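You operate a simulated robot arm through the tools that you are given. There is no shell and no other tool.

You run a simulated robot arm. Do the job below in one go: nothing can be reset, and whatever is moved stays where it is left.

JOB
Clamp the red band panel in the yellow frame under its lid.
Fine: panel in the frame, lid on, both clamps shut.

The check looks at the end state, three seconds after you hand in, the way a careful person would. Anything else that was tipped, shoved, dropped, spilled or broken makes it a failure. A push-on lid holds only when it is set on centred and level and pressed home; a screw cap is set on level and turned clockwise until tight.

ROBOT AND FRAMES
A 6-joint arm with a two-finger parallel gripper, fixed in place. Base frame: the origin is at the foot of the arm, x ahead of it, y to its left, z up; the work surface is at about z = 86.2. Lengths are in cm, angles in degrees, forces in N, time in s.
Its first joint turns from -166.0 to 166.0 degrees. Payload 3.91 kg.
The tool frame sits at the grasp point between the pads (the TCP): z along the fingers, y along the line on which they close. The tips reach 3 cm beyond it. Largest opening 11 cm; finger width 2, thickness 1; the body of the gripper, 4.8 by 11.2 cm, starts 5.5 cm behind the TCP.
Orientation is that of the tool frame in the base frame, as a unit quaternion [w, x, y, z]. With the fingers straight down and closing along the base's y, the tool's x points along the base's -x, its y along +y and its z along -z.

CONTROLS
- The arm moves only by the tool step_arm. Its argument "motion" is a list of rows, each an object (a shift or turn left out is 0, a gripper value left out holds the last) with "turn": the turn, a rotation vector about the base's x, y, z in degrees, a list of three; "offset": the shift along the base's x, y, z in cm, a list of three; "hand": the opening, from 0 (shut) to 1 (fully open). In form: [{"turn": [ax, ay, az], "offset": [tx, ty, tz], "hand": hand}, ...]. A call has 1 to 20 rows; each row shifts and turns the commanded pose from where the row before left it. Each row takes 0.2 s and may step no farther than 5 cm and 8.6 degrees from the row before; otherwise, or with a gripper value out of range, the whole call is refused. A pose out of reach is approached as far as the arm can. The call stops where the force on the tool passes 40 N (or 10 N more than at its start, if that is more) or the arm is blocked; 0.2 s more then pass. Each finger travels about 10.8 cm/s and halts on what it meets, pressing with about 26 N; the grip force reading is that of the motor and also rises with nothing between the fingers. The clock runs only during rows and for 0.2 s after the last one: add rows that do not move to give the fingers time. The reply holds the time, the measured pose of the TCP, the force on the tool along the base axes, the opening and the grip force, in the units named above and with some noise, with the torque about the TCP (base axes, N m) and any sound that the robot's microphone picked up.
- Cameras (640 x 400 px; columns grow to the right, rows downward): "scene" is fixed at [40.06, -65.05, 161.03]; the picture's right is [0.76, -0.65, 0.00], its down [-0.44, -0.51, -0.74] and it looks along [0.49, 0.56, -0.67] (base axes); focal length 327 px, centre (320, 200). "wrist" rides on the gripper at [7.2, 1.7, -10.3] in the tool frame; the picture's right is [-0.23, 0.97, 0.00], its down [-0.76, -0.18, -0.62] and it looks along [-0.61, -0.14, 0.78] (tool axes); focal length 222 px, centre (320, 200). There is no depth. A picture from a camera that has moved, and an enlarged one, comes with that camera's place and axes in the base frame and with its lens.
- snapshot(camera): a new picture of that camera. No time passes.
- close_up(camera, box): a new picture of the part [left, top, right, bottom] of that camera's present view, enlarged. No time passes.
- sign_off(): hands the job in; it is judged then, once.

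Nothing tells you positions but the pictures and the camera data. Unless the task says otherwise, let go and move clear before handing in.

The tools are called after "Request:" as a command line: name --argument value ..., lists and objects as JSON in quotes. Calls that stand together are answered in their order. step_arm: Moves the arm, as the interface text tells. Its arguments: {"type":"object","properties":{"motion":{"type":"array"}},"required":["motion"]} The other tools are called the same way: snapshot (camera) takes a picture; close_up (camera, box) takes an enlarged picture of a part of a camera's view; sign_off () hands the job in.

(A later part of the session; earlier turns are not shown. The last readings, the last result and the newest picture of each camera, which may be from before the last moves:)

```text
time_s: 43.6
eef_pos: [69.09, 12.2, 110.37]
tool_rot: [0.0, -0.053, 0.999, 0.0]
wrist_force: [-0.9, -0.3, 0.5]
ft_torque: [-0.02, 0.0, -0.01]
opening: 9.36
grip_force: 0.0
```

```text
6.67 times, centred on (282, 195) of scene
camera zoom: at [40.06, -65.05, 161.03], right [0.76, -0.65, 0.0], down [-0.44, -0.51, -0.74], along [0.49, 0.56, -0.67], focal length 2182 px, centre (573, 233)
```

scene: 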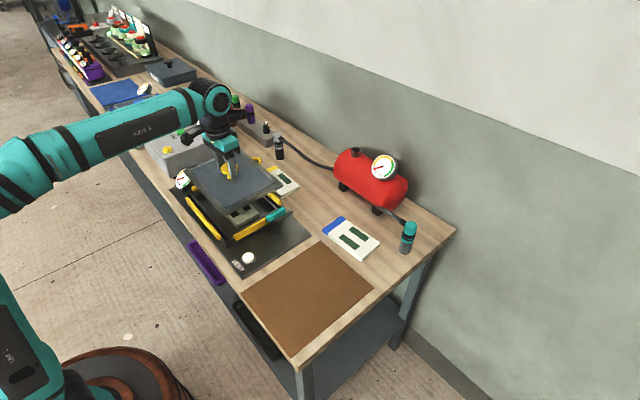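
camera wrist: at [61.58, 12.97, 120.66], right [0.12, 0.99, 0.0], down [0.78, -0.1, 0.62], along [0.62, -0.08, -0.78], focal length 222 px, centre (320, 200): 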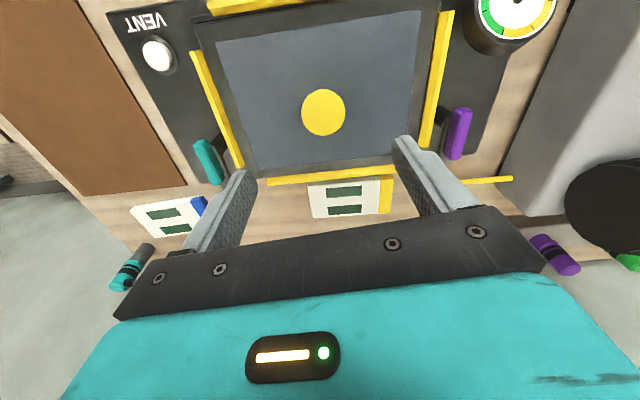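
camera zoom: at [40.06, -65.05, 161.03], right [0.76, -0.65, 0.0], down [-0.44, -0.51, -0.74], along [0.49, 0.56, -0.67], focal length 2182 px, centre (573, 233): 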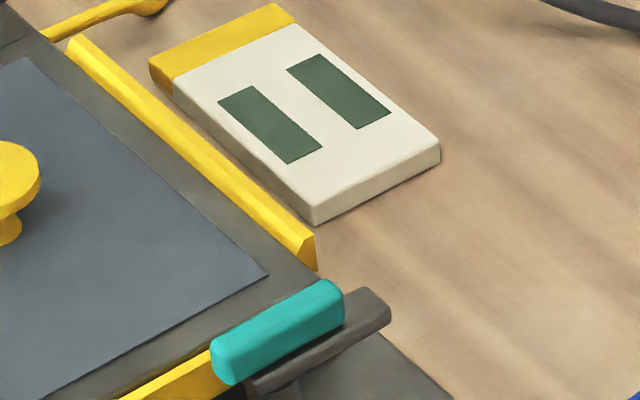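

The lid looks level, with roughly even margins inside the strips. Next I'll close the fingers and press straight down on the knob's centre near (69.6, 12.3) to push it home.

Request:
step_arm --motion '[{"hand": 0.5}, {"hand": 0.2}, {"hand": 0.0}, {}, {"offset": [0.42, 0.0, -3]}, {"offset": [0, 0, -4]}, {"offset": [0, 0, -3]}, {}]'

Request:
snapshot --camera "wrist"

Request:
close_up --camera "scene" --box '[190, 140, 290, 210]'

```text
time_s: 45.4
eef_pos: [69.53, 12.15, 100.17]
tool_rot: [0.0, -0.053, 0.999, 0.001]
wrist_force: [0.2, 0.6, -0.6]
ft_torque: [0.02, -0.04, 0.03]
opening: 0.0
grip_force: 26.2
```

```text
taken
camera wrist: at [61.99, 13.07, 110.53], right [0.12, 0.99, 0.0], down [0.78, -0.1, 0.62], along [0.62, -0.08, -0.78], focal length 222 px, centre (320, 200)
```

wrist: 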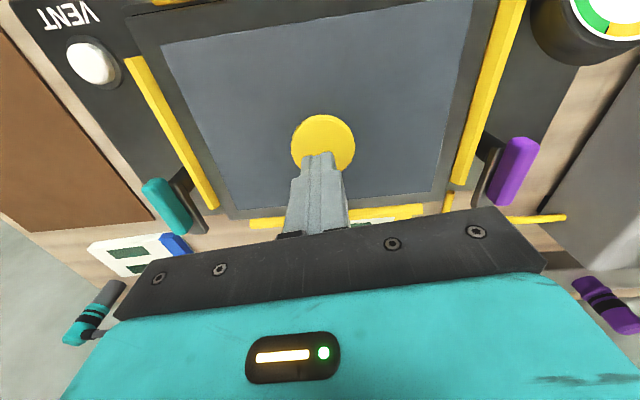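

```text
5.71 times, centred on (240, 175) of scene
camera zoom: at [40.06, -65.05, 161.03], right [0.76, -0.65, 0.0], down [-0.44, -0.51, -0.74], along [0.49, 0.56, -0.67], focal length 1870 px, centre (777, 343)
```

zoom: 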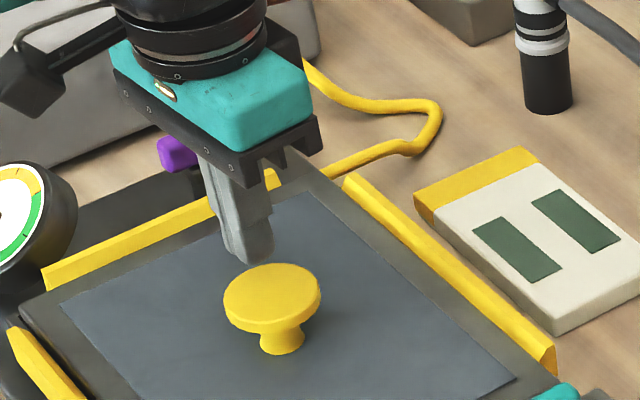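

The closed tips are over the knob disc. I'll lower until contact and press with a moderate force.

Request:
step_arm --motion '[{"offset": [0.05, 0, -0.8]}, {"offset": [0, 0, -0.5]}, {"offset": [0, 0, -0.3]}, {}]'

Request:
close_up --camera "scene" --box '[190, 140, 290, 210]'

```text
time_s: 46.4
eef_pos: [69.66, 12.19, 98.49]
tool_rot: [0.0, -0.053, 0.999, -0.001]
wrist_force: [-0.5, -0.2, -0.2]
ft_torque: [0.01, 0.04, 0.01]
opening: 0.02
grip_force: 26.4
```

```text
5.71 times, centred on (240, 175) of scene
camera zoom: at [40.06, -65.05, 161.03], right [0.76, -0.65, 0.0], down [-0.44, -0.51, -0.74], along [0.49, 0.56, -0.67], focal length 1870 px, centre (777, 343)
```

zoom: 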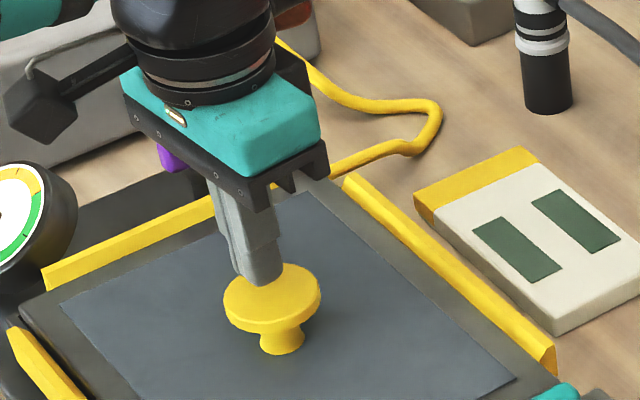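

Request:
step_arm --motion '[{"offset": [0.25, -0.4, 0]}, {"offset": [0, 0, -0.3]}, {"offset": [0, 0, -0.2]}, {}]'

Request:
close_up --camera "scene" --box '[190, 140, 290, 210]'

```text
time_s: 47.4
eef_pos: [69.81, 11.95, 98.11]
tool_rot: [0.0, -0.053, 0.999, -0.001]
wrist_force: [-0.5, -0.4, 0.3]
ft_torque: [0.02, -0.02, -0.03]
opening: 0.02
grip_force: 25.8
```

```text
5.71 times, centred on (240, 175) of scene
camera zoom: at [40.06, -65.05, 161.03], right [0.76, -0.65, 0.0], down [-0.44, -0.51, -0.74], along [0.49, 0.56, -0.67], focal length 1870 px, centre (777, 343)
```

zoom: 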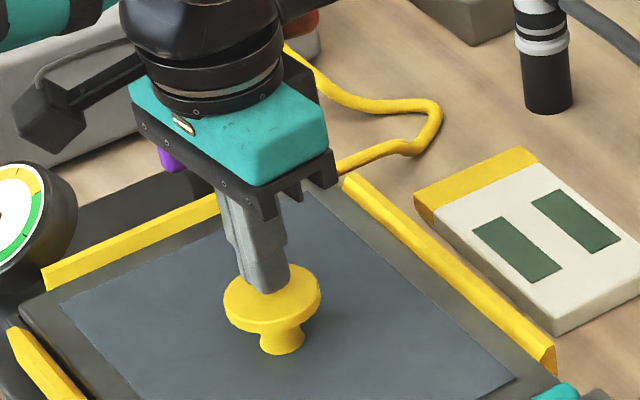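

Request:
step_arm --motion '[{"offset": [0, 0, -0.2]}, {"offset": [0, 0, -0.15]}, {"offset": [0, 0, -0.15]}, {}]'

```text
time_s: 48.4
eef_pos: [69.83, 11.87, 97.76]
tool_rot: [0.0, -0.051, 0.999, 0.0]
wrist_force: [1.4, 0.0, 0.1]
ft_torque: [0.06, -0.01, -0.01]
opening: 0.0
grip_force: 25.9
```

Request:
step_arm --motion '[{"offset": [0, 0, -0.15]}, {"offset": [0, 0, -0.15]}, {"offset": [0, 0, -0.15]}, {}]'

Request:
close_up --camera "scene" --box '[190, 140, 290, 210]'

```text
time_s: 49.4
eef_pos: [69.85, 11.93, 97.29]
tool_rot: [0.0, -0.052, 0.999, -0.001]
wrist_force: [0.1, 0.2, 0.4]
ft_torque: [-0.02, -0.01, 0.01]
opening: 0.01
grip_force: 26.0
```

```text
5.71 times, centred on (240, 175) of scene
camera zoom: at [40.06, -65.05, 161.03], right [0.76, -0.65, 0.0], down [-0.44, -0.51, -0.74], along [0.49, 0.56, -0.67], focal length 1870 px, centre (777, 343)
```

zoom: 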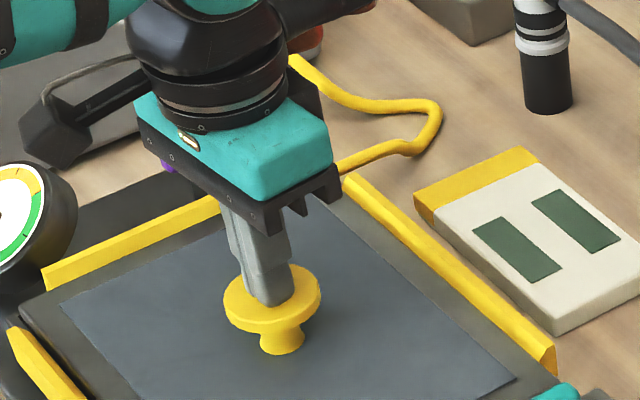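

Request:
close_up --camera "wrist" --box '[240, 80, 400, 240]'

Request:
close_up --camera "scene" --box '[215, 175, 255, 205]'

```text
2.50 times, centred on (320, 160) of wrist
camera zoom: at [62.37, 12.7, 107.57], right [0.12, 0.99, 0.0], down [0.78, -0.1, 0.62], along [0.62, -0.08, -0.78], focal length 555 px, centre (320, 300)
```

zoom: 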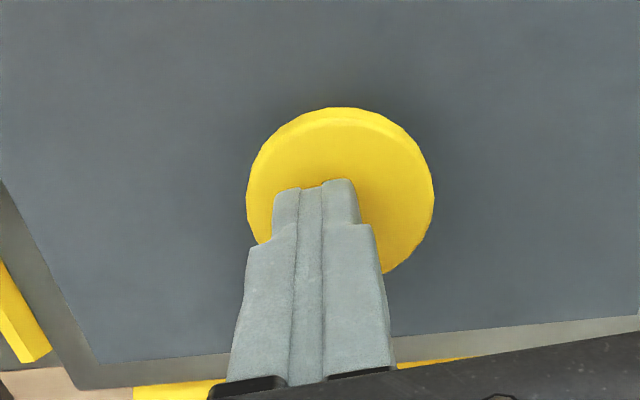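

```text
13.33 times, centred on (235, 190) of scene
camera zoom: at [40.06, -65.05, 161.03], right [0.76, -0.65, 0.0], down [-0.44, -0.51, -0.74], along [0.49, 0.56, -0.67], focal length 4364 px, centre (1453, 333)
```

zoom: 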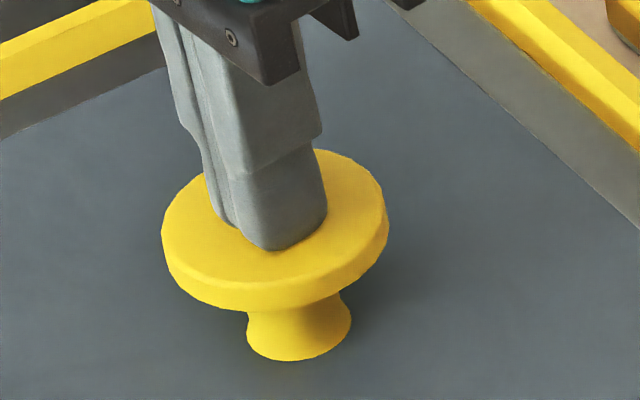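

The tips are almost touching the disc, about 0.5 cm toward -y of its centre. I'll correct that and press.

Request:
step_arm --motion '[{"offset": [0.1, 0.45, 0.1]}, {}, {"offset": [0, 0, -0.2]}, {"offset": [0, 0, -0.1]}, {"offset": [0, 0, -0.1]}, {}]'

```text
time_s: 50.9
eef_pos: [70.02, 12.34, 97.24]
tool_rot: [0.001, -0.053, 0.999, 0.001]
wrist_force: [0.8, 3.0, 7.3]
ft_torque: [0.11, 0.02, 0.02]
opening: 0.02
grip_force: 26.3
stopped in row 6: the force on the tool passed its limit at 42 N (the readings are from after the stop); the commanded pose is now the measured one
```

It pressed to 42 N and stopped. I'll do one more controlled press and hold, then back off and look at the lid.

Request:
step_arm --motion '[{"offset": [0, 0, -0.05]}, {}, {"offset": [0, 0, -0.05]}, {}, {}]'

Request:
close_up --camera "scene" --box '[170, 140, 310, 250]'

```text
time_s: 52.1
eef_pos: [69.99, 12.38, 97.26]
tool_rot: [0.003, -0.053, 0.999, 0.001]
wrist_force: [-0.9, 6.2, 29.4]
ft_torque: [0.17, 0.29, -0.09]
opening: 0.01
grip_force: 25.9
```

```text
3.64 times, centred on (240, 195) of scene
camera zoom: at [40.06, -65.05, 161.03], right [0.76, -0.65, 0.0], down [-0.44, -0.51, -0.74], along [0.49, 0.56, -0.67], focal length 1190 px, centre (611, 218)
```

zoom: 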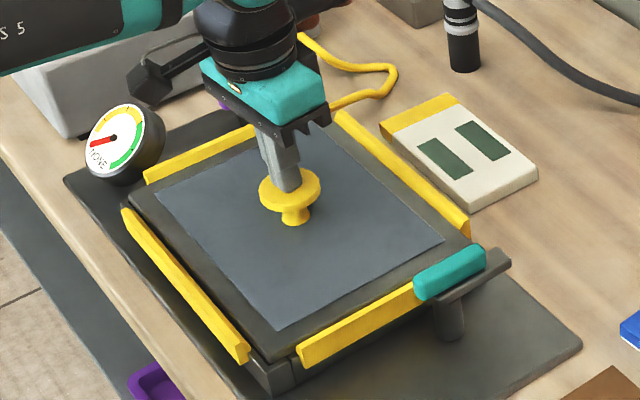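

The lid is solidly home, holding 29 N without moving. Next I'll rise and look at the teal clamp from closer to understand how it swings.

Request:
step_arm --motion '[{"offset": [0, 0, 0.5]}, {"offset": [0, 0, 2]}, {"offset": [0, 0, 3]}, {"offset": [0, -4, 2]}, {"offset": [0, -4, 0]}, {"offset": [-1, -4, 0]}, {"offset": [-2, -2, 0]}, {}]'

Request:
snapshot --camera "wrist"

Request:
close_up --camera "scene" --box '[170, 140, 310, 250]'

```text
time_s: 53.9
eef_pos: [67.04, -1.79, 104.48]
tool_rot: [0.001, -0.052, 0.999, 0.001]
wrist_force: [0.6, -0.2, 0.2]
ft_torque: [0.01, -0.01, 0.0]
opening: 0.0
grip_force: 26.6
```

```text
taken
camera wrist: at [59.48, -0.83, 114.87], right [0.12, 0.99, 0.0], down [0.77, -0.1, 0.63], along [0.62, -0.08, -0.78], focal length 222 px, centre (320, 200)
```

wrist: 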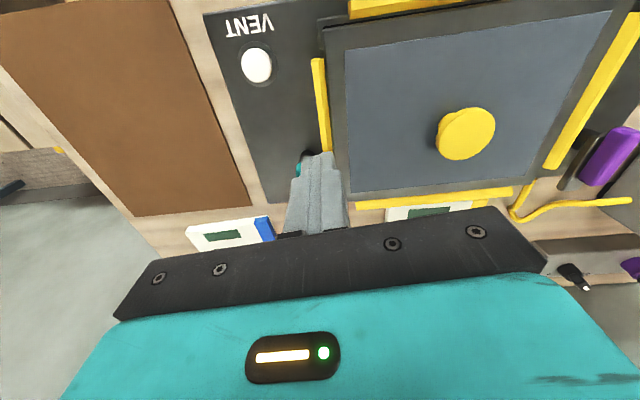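

```text
3.64 times, centred on (240, 195) of scene
camera zoom: at [40.06, -65.05, 161.03], right [0.76, -0.65, 0.0], down [-0.44, -0.51, -0.74], along [0.49, 0.56, -0.67], focal length 1190 px, centre (611, 218)
```

zoom: 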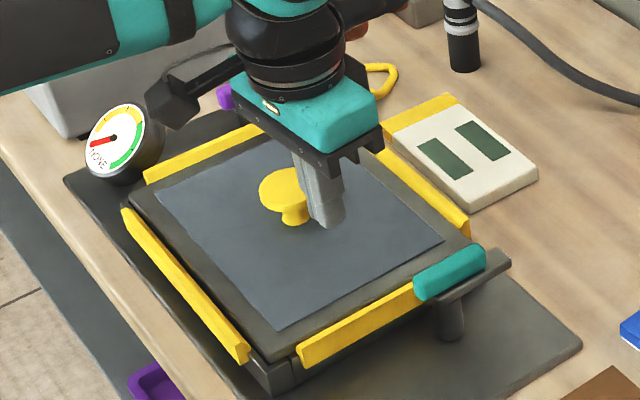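

The fingers hide the clamp, so I'll shift 7 cm toward +y.

Request:
step_arm --motion '[{"offset": [0, 3.5, 0]}, {"offset": [0, 3.5, 0]}, {}]'

Request:
close_up --camera "wrist" --box '[130, 40, 290, 220]'

Request:
close_up --camera "wrist" --box '[440, 40, 640, 220]'

```text
time_s: 54.7
eef_pos: [67.0, 5.31, 104.76]
tool_rot: [0.002, -0.053, 0.999, 0.0]
wrist_force: [0.5, 0.0, -0.4]
ft_torque: [0.0, 0.01, 0.02]
opening: 0.0
grip_force: 26.1
```

```text
2.22 times, centred on (210, 130) of wrist
camera zoom: at [59.42, 6.12, 115.04], right [0.12, 0.99, 0.0], down [0.77, -0.1, 0.63], along [0.62, -0.08, -0.78], focal length 494 px, centre (564, 356)
```

zoom: 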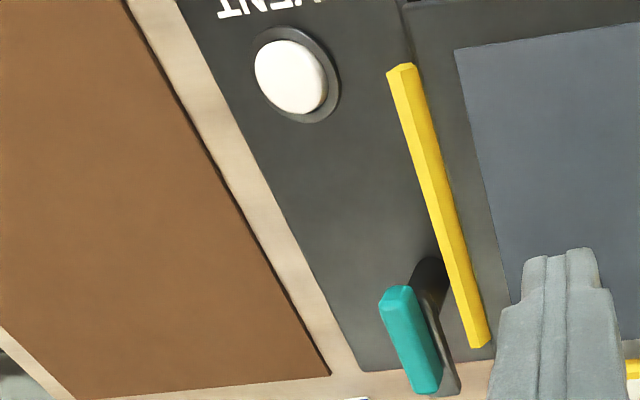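

```text
2.22 times, centred on (540, 130) of wrist
camera zoom: at [59.42, 6.12, 115.04], right [0.12, 0.99, 0.0], down [0.77, -0.1, 0.63], along [0.62, -0.08, -0.78], focal length 494 px, centre (-169, 356)
```

zoom: 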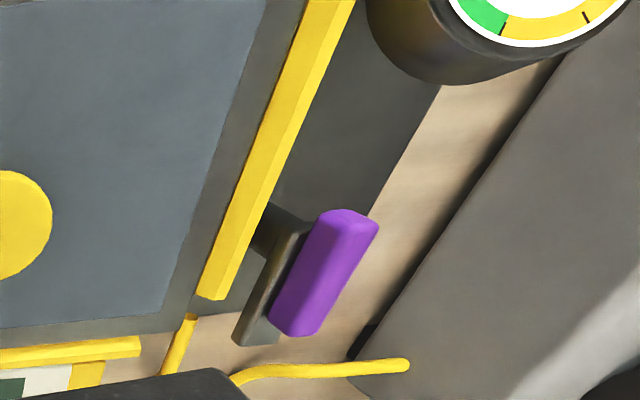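

The coloured grips look like turn handles above the clamp posts: turning one a quarter should swing its dark bar over the lid edge. I'll line up over the teal one near (74.6, -4.2), squared to x, with the fingers slightly open.

Request:
step_arm --motion '[{"turn": [0, 0, -3], "offset": [2.5, -3.2, 0], "hand": 0.2}, {"turn": [0, 0, -3], "offset": [2.5, -3.2, 0], "hand": 0.4}, {"offset": [2.6, -3.1, 0]}, {"offset": [0, 0, -1.5]}, {}, {}]'

Request:
snapshot --camera "wrist"

Request:
close_up --camera "scene" --box '[240, 160, 320, 220]'

```text
time_s: 56.1
eef_pos: [74.66, -4.17, 103.05]
tool_rot: [0.001, 0.001, 1.0, 0.0]
wrist_force: [0.8, -0.4, 0.3]
ft_torque: [-0.02, 0.01, 0.01]
opening: 4.41
grip_force: 0.1
```

```text
taken
camera wrist: at [67.21, -2.55, 113.28], right [0.23, 0.97, 0.0], down [0.76, -0.18, 0.63], along [0.61, -0.14, -0.78], focal length 222 px, centre (320, 200)
```

wrist: 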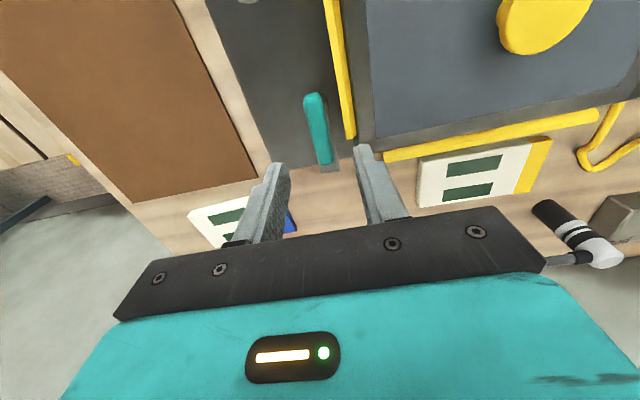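

```text
6.67 times, centred on (280, 190) of scene
camera zoom: at [40.06, -65.05, 161.03], right [0.76, -0.65, 0.0], down [-0.44, -0.51, -0.74], along [0.49, 0.56, -0.67], focal length 2182 px, centre (587, 267)
```

zoom: 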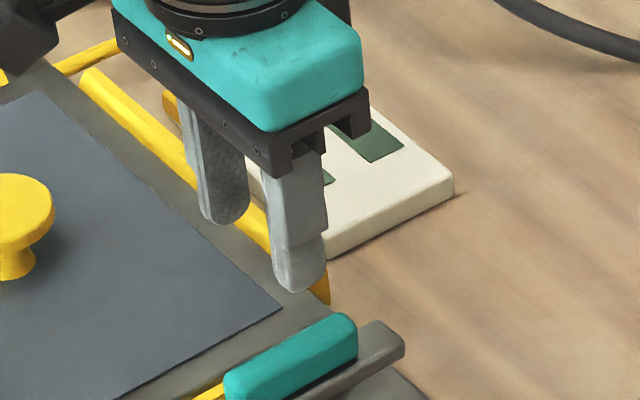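

Request:
close_up --camera "wrist" --box '[250, 60, 410, 220]'

```text
2.50 times, centred on (330, 140) of wrist
camera zoom: at [67.21, -2.55, 113.28], right [0.23, 0.97, 0.0], down [0.76, -0.18, 0.63], along [0.61, -0.14, -0.78], focal length 555 px, centre (295, 350)
```

zoom: 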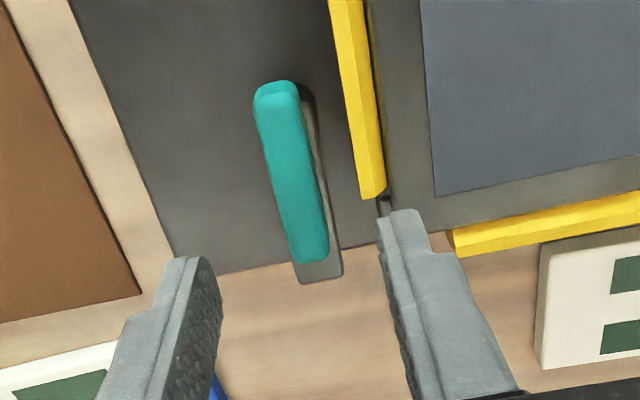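

Now it's clear: the handle is about 6 cm long, centred near (74.7, -4.35), and the dark bar extends to x≈80. I'll lower over the handle so the fingertips straddle it just above the bar.

Request:
step_arm --motion '[{"turn": [0, 0, -2], "offset": [-0.15, -0.2, -2]}, {"offset": [0, 0, -2]}, {"offset": [0, 0, -1]}, {}]'

Request:
close_up --camera "wrist" --box '[220, 60, 420, 230]'

Request:
close_up --camera "scene" --box '[240, 175, 312, 229]'

```text
time_s: 57.1
eef_pos: [74.27, -4.36, 97.94]
tool_rot: [0.001, 0.017, 1.0, 0.0]
wrist_force: [0.2, 0.1, 0.0]
ft_torque: [0.0, -0.01, -0.02]
opening: 4.4
grip_force: 0.1
```

```text
2.35 times, centred on (320, 145) of wrist
camera zoom: at [67.05, -2.54, 108.27], right [0.26, 0.97, 0.0], down [0.75, -0.2, 0.63], along [0.6, -0.16, -0.78], focal length 523 px, centre (320, 329)
```

zoom: 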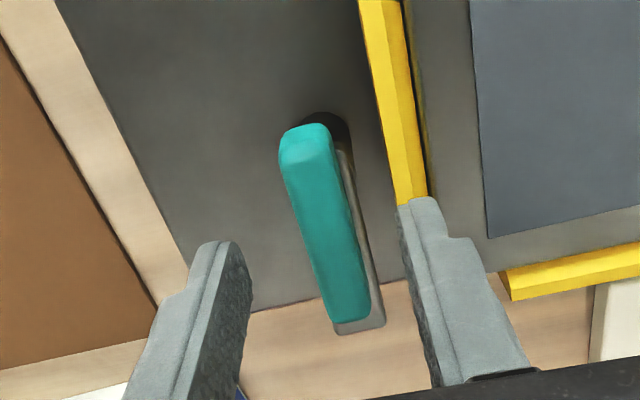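

```text
7.41 times, centred on (276, 202) of scene
camera zoom: at [40.06, -65.05, 161.03], right [0.76, -0.65, 0.0], down [-0.44, -0.51, -0.74], along [0.49, 0.56, -0.67], focal length 2425 px, centre (646, 185)
```

zoom: 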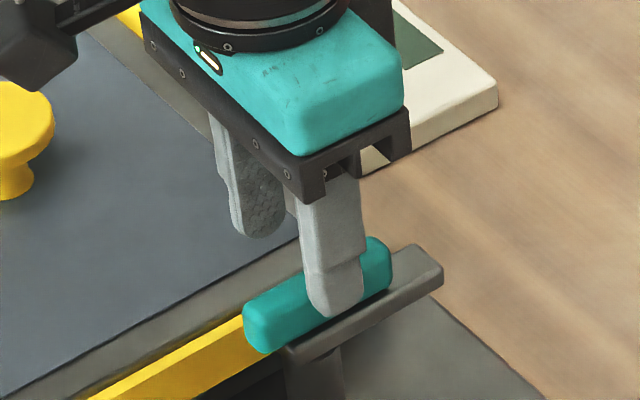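

The fingers straddle the handle. I'll lower until the tips are just above the bar and close gently.

Request:
step_arm --motion '[{"turn": [0, 0, -1], "offset": [0, 0.12, -0.8]}, {"offset": [0, 0, -0.6]}, {"offset": [0, 0, -0.4]}, {}]'

Request:
close_up --camera "scene" --box '[252, 185, 308, 227]'

Request:
close_up --camera "wrist" --box '[220, 80, 420, 230]'

```text
time_s: 58.1
eef_pos: [74.51, -4.23, 96.22]
tool_rot: [0.001, 0.026, 1.0, 0.0]
wrist_force: [1.1, -0.1, -0.3]
ft_torque: [0.0, 0.0, -0.01]
opening: 4.4
grip_force: 0.2
```

```text
9.52 times, centred on (280, 206) of scene
camera zoom: at [40.06, -65.05, 161.03], right [0.76, -0.65, 0.0], down [-0.44, -0.51, -0.74], along [0.49, 0.56, -0.67], focal length 3117 px, centre (701, 143)
```

zoom: 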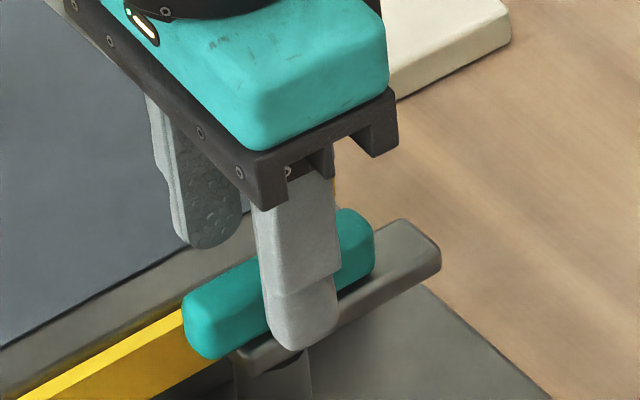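

```text
2.67 times, centred on (320, 155) of wrist
camera zoom: at [67.08, -2.28, 106.56], right [0.28, 0.96, 0.0], down [0.75, -0.22, 0.63], along [0.6, -0.17, -0.78], focal length 592 px, centre (320, 320)
```

zoom: 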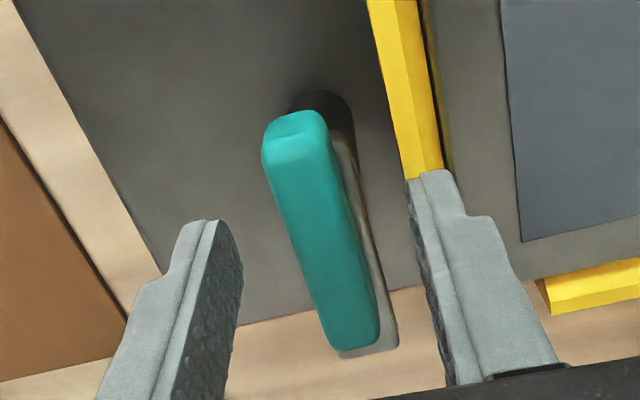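

Request:
step_arm --motion '[{"offset": [0, 0, -0.3]}, {"hand": 0.3}, {"hand": 0.22}, {"hand": 0.17}, {"hand": 0.13}, {"hand": 0.1}, {"hand": 0.06}, {}, {}]'

Request:
close_up --camera "scene" --box '[252, 185, 308, 227]'

Request:
close_up --camera "wrist" --box '[220, 80, 420, 230]'

```text
time_s: 60.1
eef_pos: [74.4, -4.29, 96.06]
tool_rot: [0.002, 0.026, 1.0, -0.001]
wrist_force: [-2.0, -5.8, -0.2]
ft_torque: [-0.14, 0.11, 0.85]
opening: 1.68
grip_force: 45.0
```

```text
9.52 times, centred on (280, 206) of scene
camera zoom: at [40.06, -65.05, 161.03], right [0.76, -0.65, 0.0], down [-0.44, -0.51, -0.74], along [0.49, 0.56, -0.67], focal length 3117 px, centre (701, 143)
```

zoom: 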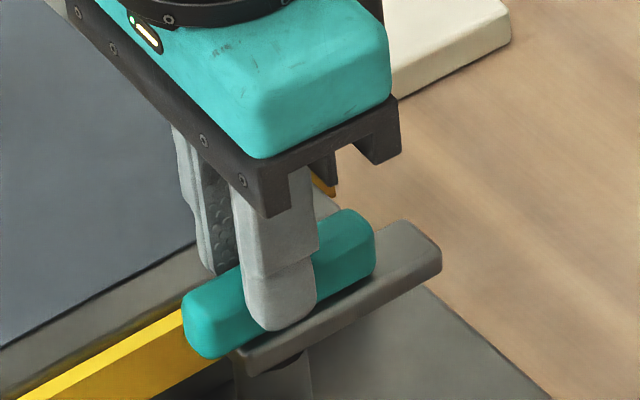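

```text
2.67 times, centred on (320, 155) of wrist
camera zoom: at [67.12, -2.31, 106.27], right [0.28, 0.96, 0.0], down [0.75, -0.22, 0.63], along [0.6, -0.17, -0.78], focal length 592 px, centre (320, 320)
```

zoom: 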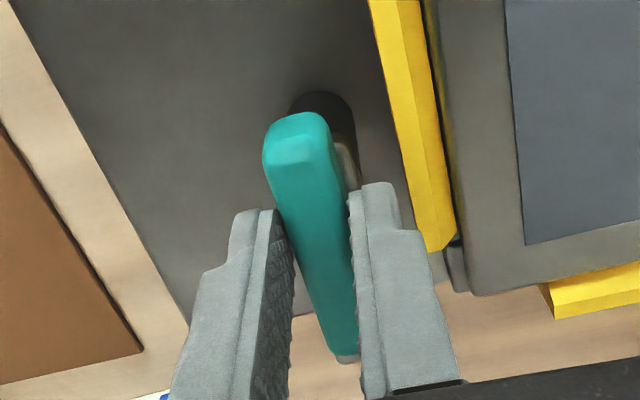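

The handle is gripped at 1.7 cm. The reaction torque says the handle is squarer to x than my fingers, so I'll start the ccw turn in small steps and watch torque and force.

Request:
step_arm --motion '[{"turn": [0, 0, 3]}, {"turn": [0, 0, 3]}, {"turn": [0, 0, 4]}, {}]'

Request:
close_up --camera "scene" --box '[252, 185, 308, 227]'

```text
time_s: 61.1
eef_pos: [74.29, -4.27, 96.03]
tool_rot: [0.002, -0.062, 0.998, 0.001]
wrist_force: [-4.6, -10.1, 3.0]
ft_torque: [-0.13, -0.53, 0.02]
opening: 1.6
grip_force: 45.1
```

```text
9.52 times, centred on (280, 206) of scene
camera zoom: at [40.06, -65.05, 161.03], right [0.76, -0.65, 0.0], down [-0.44, -0.51, -0.74], along [0.49, 0.56, -0.67], focal length 3117 px, centre (701, 143)
```

zoom: 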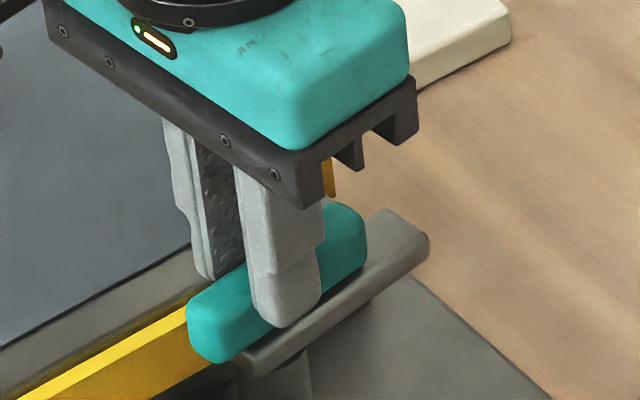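

The handle and bar turn together. There's a -10 N side force, so I'll shift the centre of rotation slightly and continue.

Request:
step_arm --motion '[{"offset": [-0.05, -0.14, 0]}, {"turn": [0, 0, 6]}, {"turn": [0, 0, 6]}, {"turn": [0, 0, 6]}, {}]'

Request:
close_up --camera "scene" --box '[252, 185, 308, 227]'

```text
time_s: 62.3
eef_pos: [74.46, -4.4, 95.94]
tool_rot: [0.002, -0.218, 0.976, 0.0]
wrist_force: [12.1, 9.2, 12.2]
ft_torque: [0.0, 0.32, 0.0]
opening: 1.59
grip_force: 45.0
```

```text
9.52 times, centred on (280, 206) of scene
camera zoom: at [40.06, -65.05, 161.03], right [0.76, -0.65, 0.0], down [-0.44, -0.51, -0.74], along [0.49, 0.56, -0.67], focal length 3117 px, centre (701, 143)
```

zoom: 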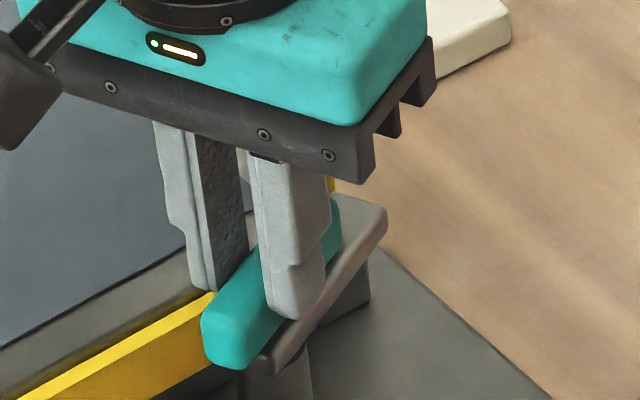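

The bar has swung to about 25°. From the reaction forces the true pivot is near (74.67, -4.27), so I'll correct for that and continue in small turns.

Request:
step_arm --motion '[{"offset": [0.07, 0.025, 0.05]}, {"turn": [0, 0, 4], "offset": [0.006, -0.012, 0]}, {"turn": [0, 0, 4], "offset": [0.006, -0.012, 0]}, {}]'

Request:
close_up --camera "scene" --box '[252, 180, 308, 222]'

Request:
snapshot --camera "wrist"

```text
time_s: 63.3
eef_pos: [74.27, -4.27, 96.04]
tool_rot: [0.002, -0.285, 0.959, 0.0]
wrist_force: [-5.3, 11.9, 9.5]
ft_torque: [0.65, -0.3, 0.0]
opening: 1.56
grip_force: 44.9
```

```text
9.52 times, centred on (280, 201) of scene
camera zoom: at [40.06, -65.05, 161.03], right [0.76, -0.65, 0.0], down [-0.44, -0.51, -0.74], along [0.49, 0.56, -0.67], focal length 3117 px, centre (701, 190)
```

zoom: 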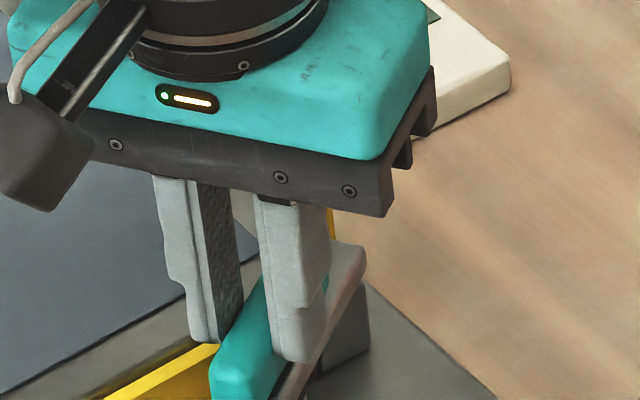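

```text
taken
camera wrist: at [67.29, -6.97, 106.27], right [-0.34, 0.94, 0.0], down [0.73, 0.27, 0.63], along [0.59, 0.21, -0.78], focal length 222 px, centre (320, 200)
```

wrist: 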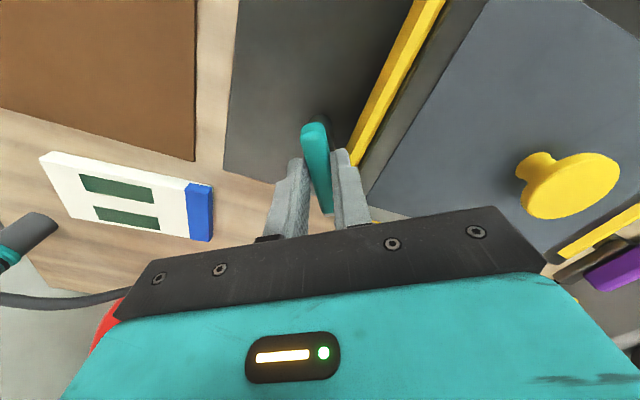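

At 33° now. The forces show the pivot is essentially at (74.47, -4.31), so I'll rotate about that point.

Request:
step_arm --motion '[{"offset": [-0.03, 0.07, 0.03]}, {"turn": [0, 0, 5]}, {"turn": [0, 0, 5]}, {"turn": [0, 0, 5]}, {}]'

Request:
close_up --camera "scene" --box '[240, 180, 312, 234]'

```text
time_s: 64.5
eef_pos: [74.37, -4.35, 96.0]
tool_rot: [0.002, -0.407, 0.914, 0.001]
wrist_force: [-5.1, 4.9, -1.4]
ft_torque: [0.14, 0.13, -0.01]
opening: 1.58
grip_force: 44.7
```

```text
7.41 times, centred on (276, 207) of scene
camera zoom: at [40.06, -65.05, 161.03], right [0.76, -0.65, 0.0], down [-0.44, -0.51, -0.74], along [0.49, 0.56, -0.67], focal length 2425 px, centre (646, 148)
```

zoom: 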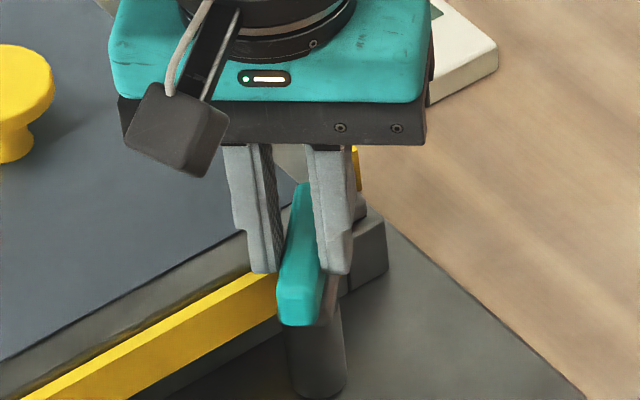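

The turn is going smoothly at 48° with low forces. I'll continue.

Request:
step_arm --motion '[{"turn": [0, 0, 5]}, {"turn": [0, 0, 5]}, {"turn": [0, 0, 5]}, {"turn": [0, 0, 5]}, {}]'

Request:
close_up --camera "scene" --box '[240, 180, 312, 234]'

```text
time_s: 65.7
eef_pos: [74.47, -4.43, 96.03]
tool_rot: [0.001, -0.56, 0.829, 0.002]
wrist_force: [-4.6, 3.3, -14.6]
ft_torque: [-0.02, 0.14, 0.02]
opening: 1.58
grip_force: 44.8
```

```text
7.41 times, centred on (276, 207) of scene
camera zoom: at [40.06, -65.05, 161.03], right [0.76, -0.65, 0.0], down [-0.44, -0.51, -0.74], along [0.49, 0.56, -0.67], focal length 2425 px, centre (646, 148)
```

zoom: 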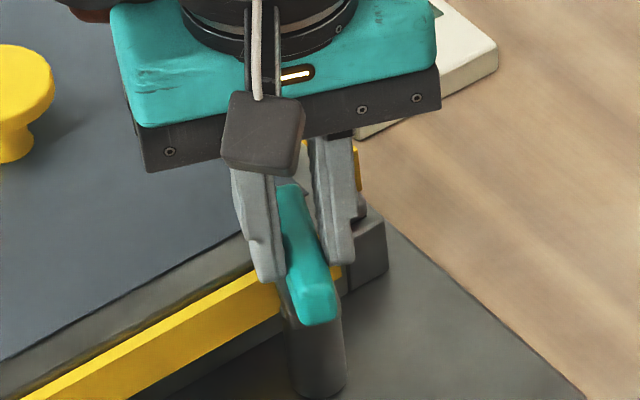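

Now the handle pulls down (-14.6 N) as the clamp tightens, so I'll follow it down slightly and continue toward 90°.

Request:
step_arm --motion '[{"offset": [0, 0, -0.08]}, {"turn": [0, 0, 4], "offset": [0, 0, -0.02]}, {"turn": [0, 0, 4], "offset": [0, 0, -0.02]}, {"turn": [0, 0, 4], "offset": [0, 0, -0.02]}, {}]'

Request:
close_up --camera "scene" --box '[240, 180, 312, 234]'

Request:
snapshot --camera "wrist"

```text
time_s: 66.9
eef_pos: [74.42, -4.41, 95.88]
tool_rot: [0.001, -0.643, 0.766, 0.001]
wrist_force: [13.8, 0.8, 7.2]
ft_torque: [-0.18, -0.28, 0.0]
opening: 1.58
grip_force: 45.2
```

```text
7.41 times, centred on (276, 207) of scene
camera zoom: at [40.06, -65.05, 161.03], right [0.76, -0.65, 0.0], down [-0.44, -0.51, -0.74], along [0.49, 0.56, -0.67], focal length 2425 px, centre (646, 148)
```

zoom: 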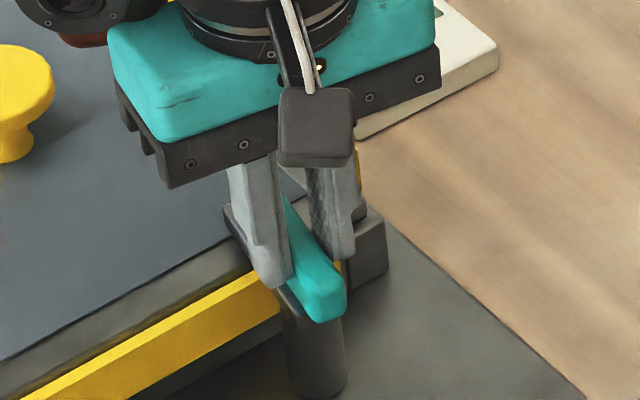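

```text
taken
camera wrist: at [71.41, -11.32, 106.27], right [-0.92, 0.39, 0.0], down [0.31, 0.72, 0.63], along [0.25, 0.58, -0.78], focal length 222 px, centre (320, 200)
```

wrist: 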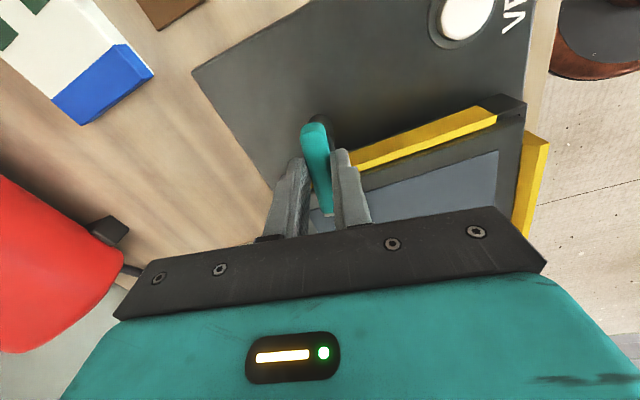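

At 80°. I'll shift slightly in +x to relieve the side force and finish the turn to 90°.

Request:
step_arm --motion '[{"offset": [0.07, 0, 0.02]}, {"turn": [0, 0, 4]}, {"turn": [0, 0, 4]}, {"turn": [0, 0, 3]}, {}]'

Request:
close_up --camera "scene" --box '[240, 180, 312, 234]'

```text
time_s: 68.1
eef_pos: [74.55, -4.33, 95.96]
tool_rot: [-0.002, 0.714, -0.7, -0.001]
wrist_force: [4.0, -0.3, 14.9]
ft_torque: [0.24, -0.14, -0.9]
opening: 1.55
grip_force: 45.3
```

```text
7.41 times, centred on (276, 207) of scene
camera zoom: at [40.06, -65.05, 161.03], right [0.76, -0.65, 0.0], down [-0.44, -0.51, -0.74], along [0.49, 0.56, -0.67], focal length 2425 px, centre (646, 148)
```

zoom: 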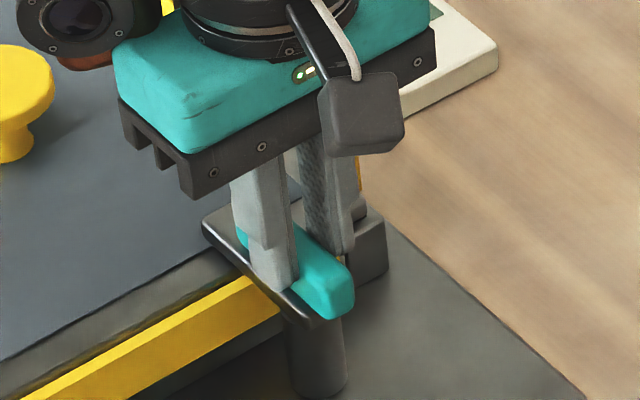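

The torque rises at about 90°, a firm stop with the bar lying across the lid's edge. I'll ease the twist, open the fingers and lift off to inspect.

Request:
step_arm --motion '[{"turn": [0, 0, -1]}, {"hand": 0.2}, {"hand": 0.3}, {"hand": 0.35}, {}, {"offset": [0, 0, 1]}, {"offset": [0, 0, 2]}, {"offset": [0, 0, 3]}, {"offset": [0, 0, 3]}, {}]'

Request:
close_up --camera "scene" --box '[200, 165, 320, 255]'

Request:
snapshot --camera "wrist"

```text
time_s: 70.3
eef_pos: [74.56, -4.36, 104.74]
tool_rot: [0.0, 0.707, -0.707, -0.001]
wrist_force: [0.5, -0.6, 0.0]
ft_torque: [-0.03, -0.01, 0.02]
opening: 3.87
grip_force: 0.1
```

```text
4.44 times, centred on (260, 210) of scene
camera zoom: at [40.06, -65.05, 161.03], right [0.76, -0.65, 0.0], down [-0.44, -0.51, -0.74], along [0.49, 0.56, -0.67], focal length 1455 px, centre (587, 156)
```

zoom: 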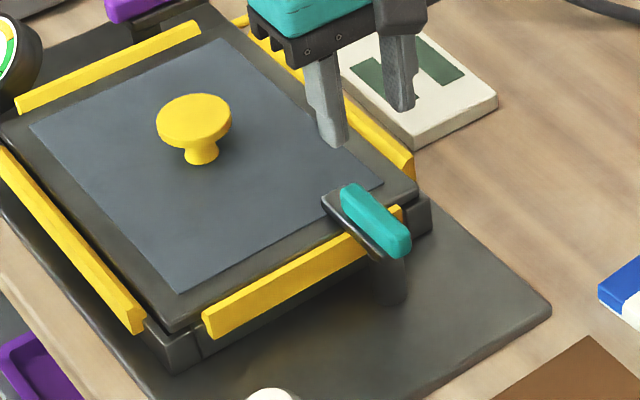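

```text
taken
camera wrist: at [72.68, -11.75, 115.15], right [-0.97, 0.23, 0.0], down [0.18, 0.76, 0.63], along [0.14, 0.61, -0.78], focal length 222 px, centre (320, 200)
```

wrist: 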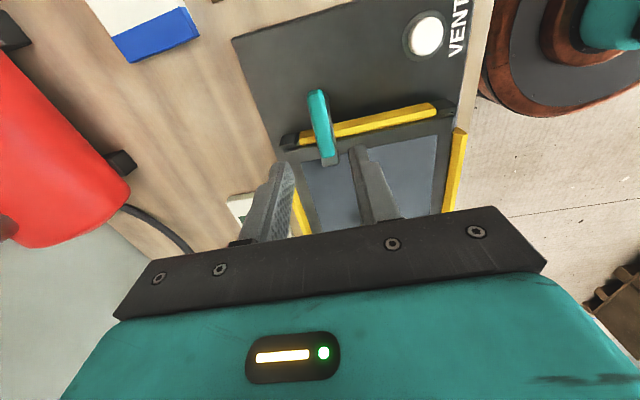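

The teal clamp's bar now lies over the front edge of the lid. I'll zoom to confirm it and see that the lid hasn't tipped or shifted.

Request:
close_up --camera "scene" --box '[250, 195, 306, 237]'

Request:
close_up --camera "scene" --box '[185, 150, 265, 210]'

Request:
close_up --camera "scene" --box '[215, 205, 279, 253]'

```text
9.52 times, centred on (278, 216) of scene
camera zoom: at [40.06, -65.05, 161.03], right [0.76, -0.65, 0.0], down [-0.44, -0.51, -0.74], along [0.49, 0.56, -0.67], focal length 3117 px, centre (720, 48)
```

zoom: 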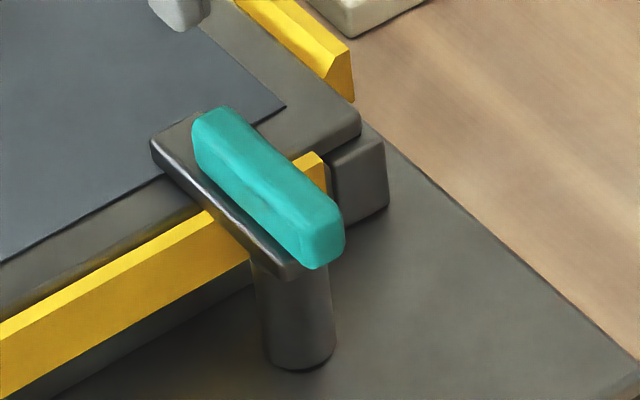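

```text
6.67 times, centred on (225, 180) of scene
camera zoom: at [40.06, -65.05, 161.03], right [0.76, -0.65, 0.0], down [-0.44, -0.51, -0.74], along [0.49, 0.56, -0.67], focal length 2182 px, centre (953, 333)
```

zoom: 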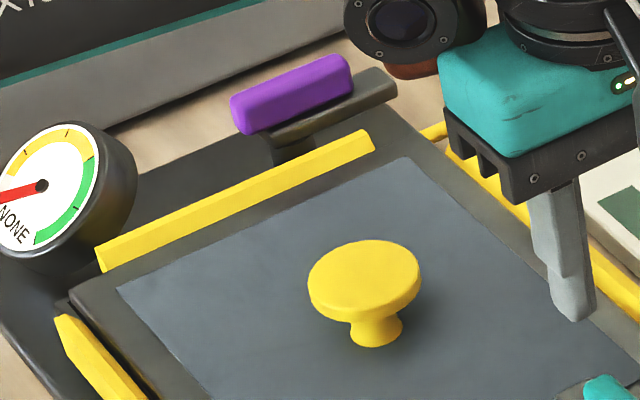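

```text
8.33 times, centred on (247, 229) of scene
camera zoom: at [40.06, -65.05, 161.03], right [0.76, -0.65, 0.0], down [-0.44, -0.51, -0.74], along [0.49, 0.56, -0.67], focal length 2728 px, centre (928, -42)
```

zoom: 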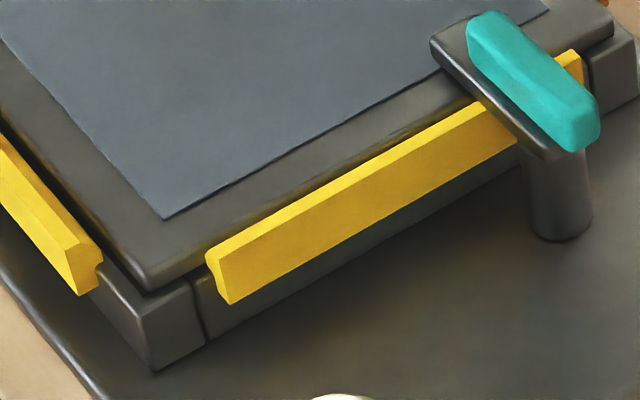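

The teal clamp is properly shut and the lid is unchanged. Next comes the purple clamp, which should need a clockwise quarter turn. I'll move above it near (74.5, 28.5), turning the gripper back square to x.

Request:
step_arm --motion '[{"turn": [0, 0, -8.2], "offset": [0, 2.98, 0]}, {"turn": [0, 0, -8.2], "offset": [0, 2.98, 0]}, {"turn": [0, 0, -8.2], "offset": [0, 2.98, 0]}, {"turn": [0, 0, -8.2], "offset": [0, 2.98, 0]}, {"turn": [0, 0, -8.2], "offset": [0, 2.98, 0]}, {"turn": [0, 0, -8.2], "offset": [0, 2.98, 0]}, {"turn": [0, 0, -8.2], "offset": [0, 2.98, 0]}, {"turn": [0, 0, -8.2], "offset": [0, 2.98, 0]}, {"turn": [0, 0, -8.2], "offset": [0, 2.98, 0]}, {"turn": [0, 0, -8.2], "offset": [0, 2.98, 0]}, {"turn": [0, 0, -8.0], "offset": [0, 2.98, 0], "hand": 0.4}, {}, {}]'

Request:
snapshot --camera "wrist"

Request:
snapshot --camera "scene"

```text
time_s: 73.1
eef_pos: [74.42, 28.41, 105.0]
tool_rot: [0.002, 0.0, 1.0, 0.0]
wrist_force: [0.1, 0.3, -0.5]
ft_torque: [0.03, 0.01, -0.01]
opening: 4.38
grip_force: 0.1
```

```text
taken
camera wrist: at [67.07, 30.07, 115.27], right [0.23, 0.97, 0.0], down [0.76, -0.18, 0.63], along [0.61, -0.14, -0.78], focal length 222 px, centre (320, 200)
```

wrist: 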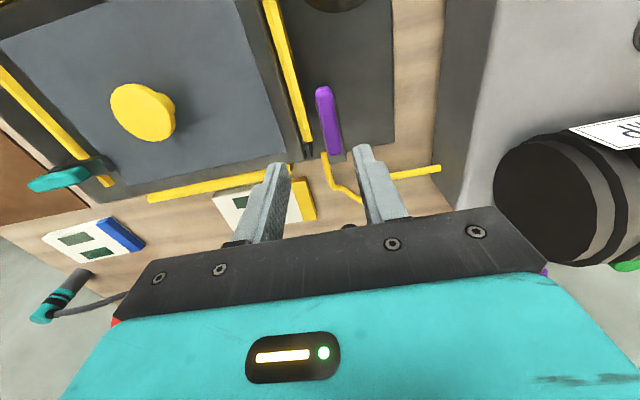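

```text
taken
```

scene: 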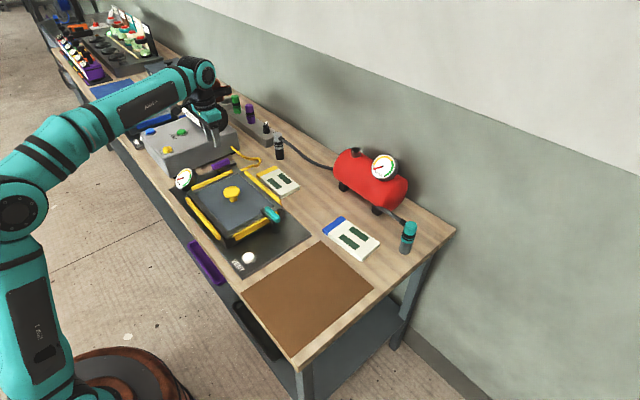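

I'm above the purple clamp and well clear of the pump. I'll measure the handle position closely.

Request:
close_up --camera "wrist" --box '[240, 60, 410, 220]'

Request:
close_up --camera "scene" --box '[180, 110, 260, 180]'

```text
2.50 times, centred on (325, 140) of wrist
camera zoom: at [67.07, 30.07, 115.27], right [0.23, 0.97, 0.0], down [0.76, -0.18, 0.63], along [0.61, -0.14, -0.78], focal length 555 px, centre (308, 350)
```

zoom: 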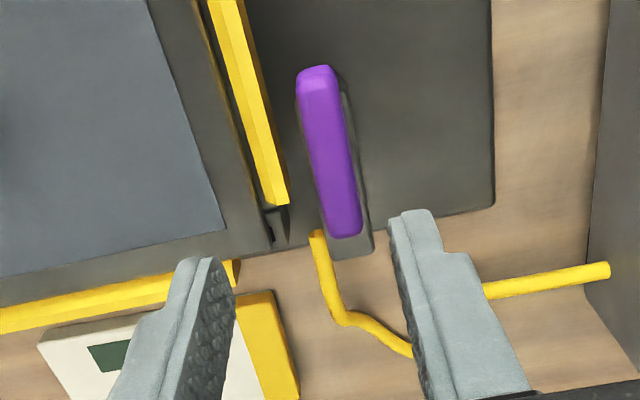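

```text
5.71 times, centred on (220, 145) of scene
camera zoom: at [40.06, -65.05, 161.03], right [0.76, -0.65, 0.0], down [-0.44, -0.51, -0.74], along [0.49, 0.56, -0.67], focal length 1870 px, centre (891, 514)
```

zoom: 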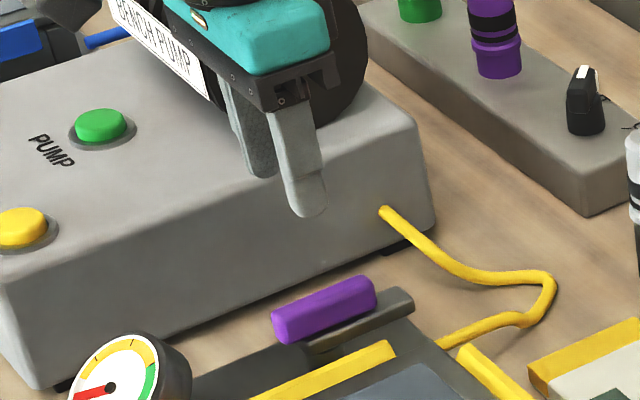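

The purple handle's centre is near (74.5, 29.2). Before gripping, I'll test here in free space that the wrist can turn the needed -90°.

Request:
step_arm --motion '[{"turn": [0, 0, -8.2], "offset": [0, 0.08, 0]}, {"turn": [0, 0, -8.2], "offset": [0, 0.08, 0]}, {"turn": [0, 0, -8.2], "offset": [0, 0.08, 0]}, {"turn": [0, 0, -8.2], "offset": [0, 0.08, 0]}, {"turn": [0, 0, -8.2], "offset": [0, 0.08, 0]}, {"turn": [0, 0, -8.2], "offset": [0, 0.08, 0]}, {"turn": [0, 0, -8.2], "offset": [0, 0.08, 0]}, {"turn": [0, 0, -8.2], "offset": [0, 0.08, 0]}, {"turn": [0, 0, -8.2], "offset": [0, 0.08, 0]}, {"turn": [0, 0, -8.2], "offset": [0, 0.08, 0]}, {"turn": [0, 0, -8.2], "offset": [0, 0, 0]}, {"turn": [0, 0, -3.8], "offset": [0, 0, 0]}, {}]'

Request:
snapshot --camera "scene"

```text
time_s: 75.9
eef_pos: [74.49, 29.26, 104.96]
tool_rot: [0.001, 0.732, 0.681, -0.002]
wrist_force: [0.3, 0.1, -0.9]
ft_torque: [0.03, 0.03, 0.01]
opening: 4.39
grip_force: 0.1
```

```text
taken
```

scene: 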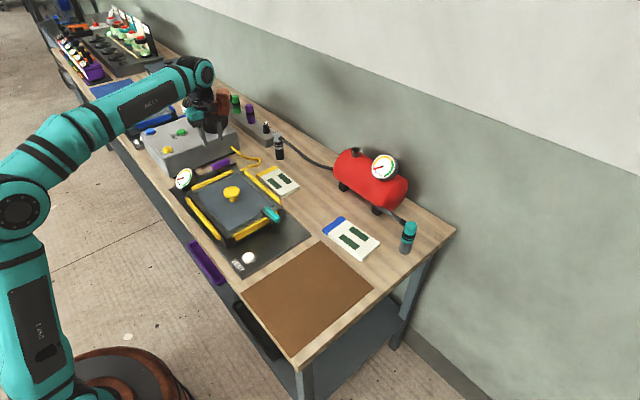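

The wrist reaches -94° without trouble. I'll turn back, lower over the purple handle and check alignment.

Request:
step_arm --motion '[{"turn": [0, 0, 8.5]}, {"turn": [0, 0, 8.5]}, {"turn": [0, 0, 8.5]}, {"turn": [0, 0, 8.5]}, {"turn": [0, 0, 8.5]}, {"turn": [0, 0, 8.5]}, {"turn": [0, 0, 8.5]}, {"turn": [0, 0, 8.5]}, {"turn": [0, 0, 8.5]}, {"turn": [0, 0, 8.5]}, {"turn": [0, 0, 8.5]}, {"turn": [0, 0, 0.5], "offset": [-0.05, -0.05, -2]}, {"offset": [0, 0, -2.5]}, {"offset": [0, 0, -2.5]}, {}]'

Request:
close_up --camera "wrist" --box '[220, 80, 420, 230]'

Request:
close_up --camera "scene" --box '[190, 130, 254, 178]'

```text
time_s: 79.1
eef_pos: [74.54, 29.15, 97.8]
tool_rot: [0.002, 0.0, 1.0, 0.0]
wrist_force: [-0.7, 0.6, -0.4]
ft_torque: [0.01, -0.02, 0.01]
opening: 4.4
grip_force: 0.0
```

```text
2.67 times, centred on (320, 155) of wrist
camera zoom: at [66.98, 30.73, 108.08], right [0.23, 0.97, 0.0], down [0.76, -0.18, 0.63], along [0.61, -0.14, -0.78], focal length 592 px, centre (320, 320)
```

zoom: 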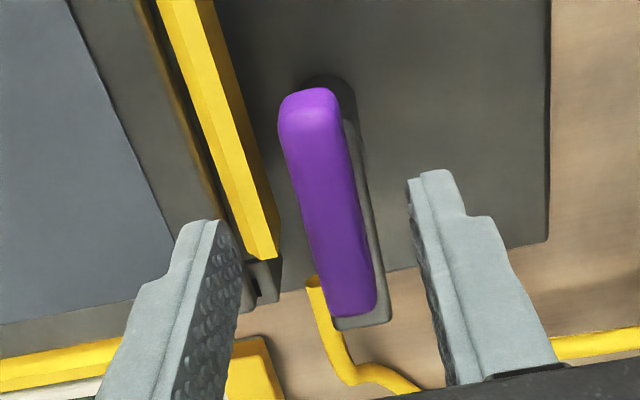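

```text
8.33 times, centred on (222, 154) of scene
camera zoom: at [40.06, -65.05, 161.03], right [0.76, -0.65, 0.0], down [-0.44, -0.51, -0.74], along [0.49, 0.56, -0.67], focal length 2728 px, centre (1137, 583)
```

zoom: 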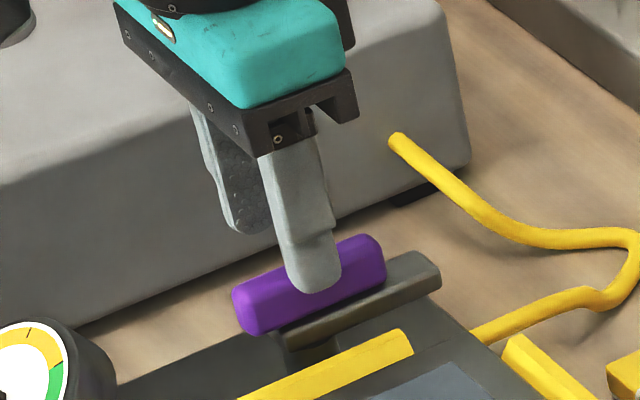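

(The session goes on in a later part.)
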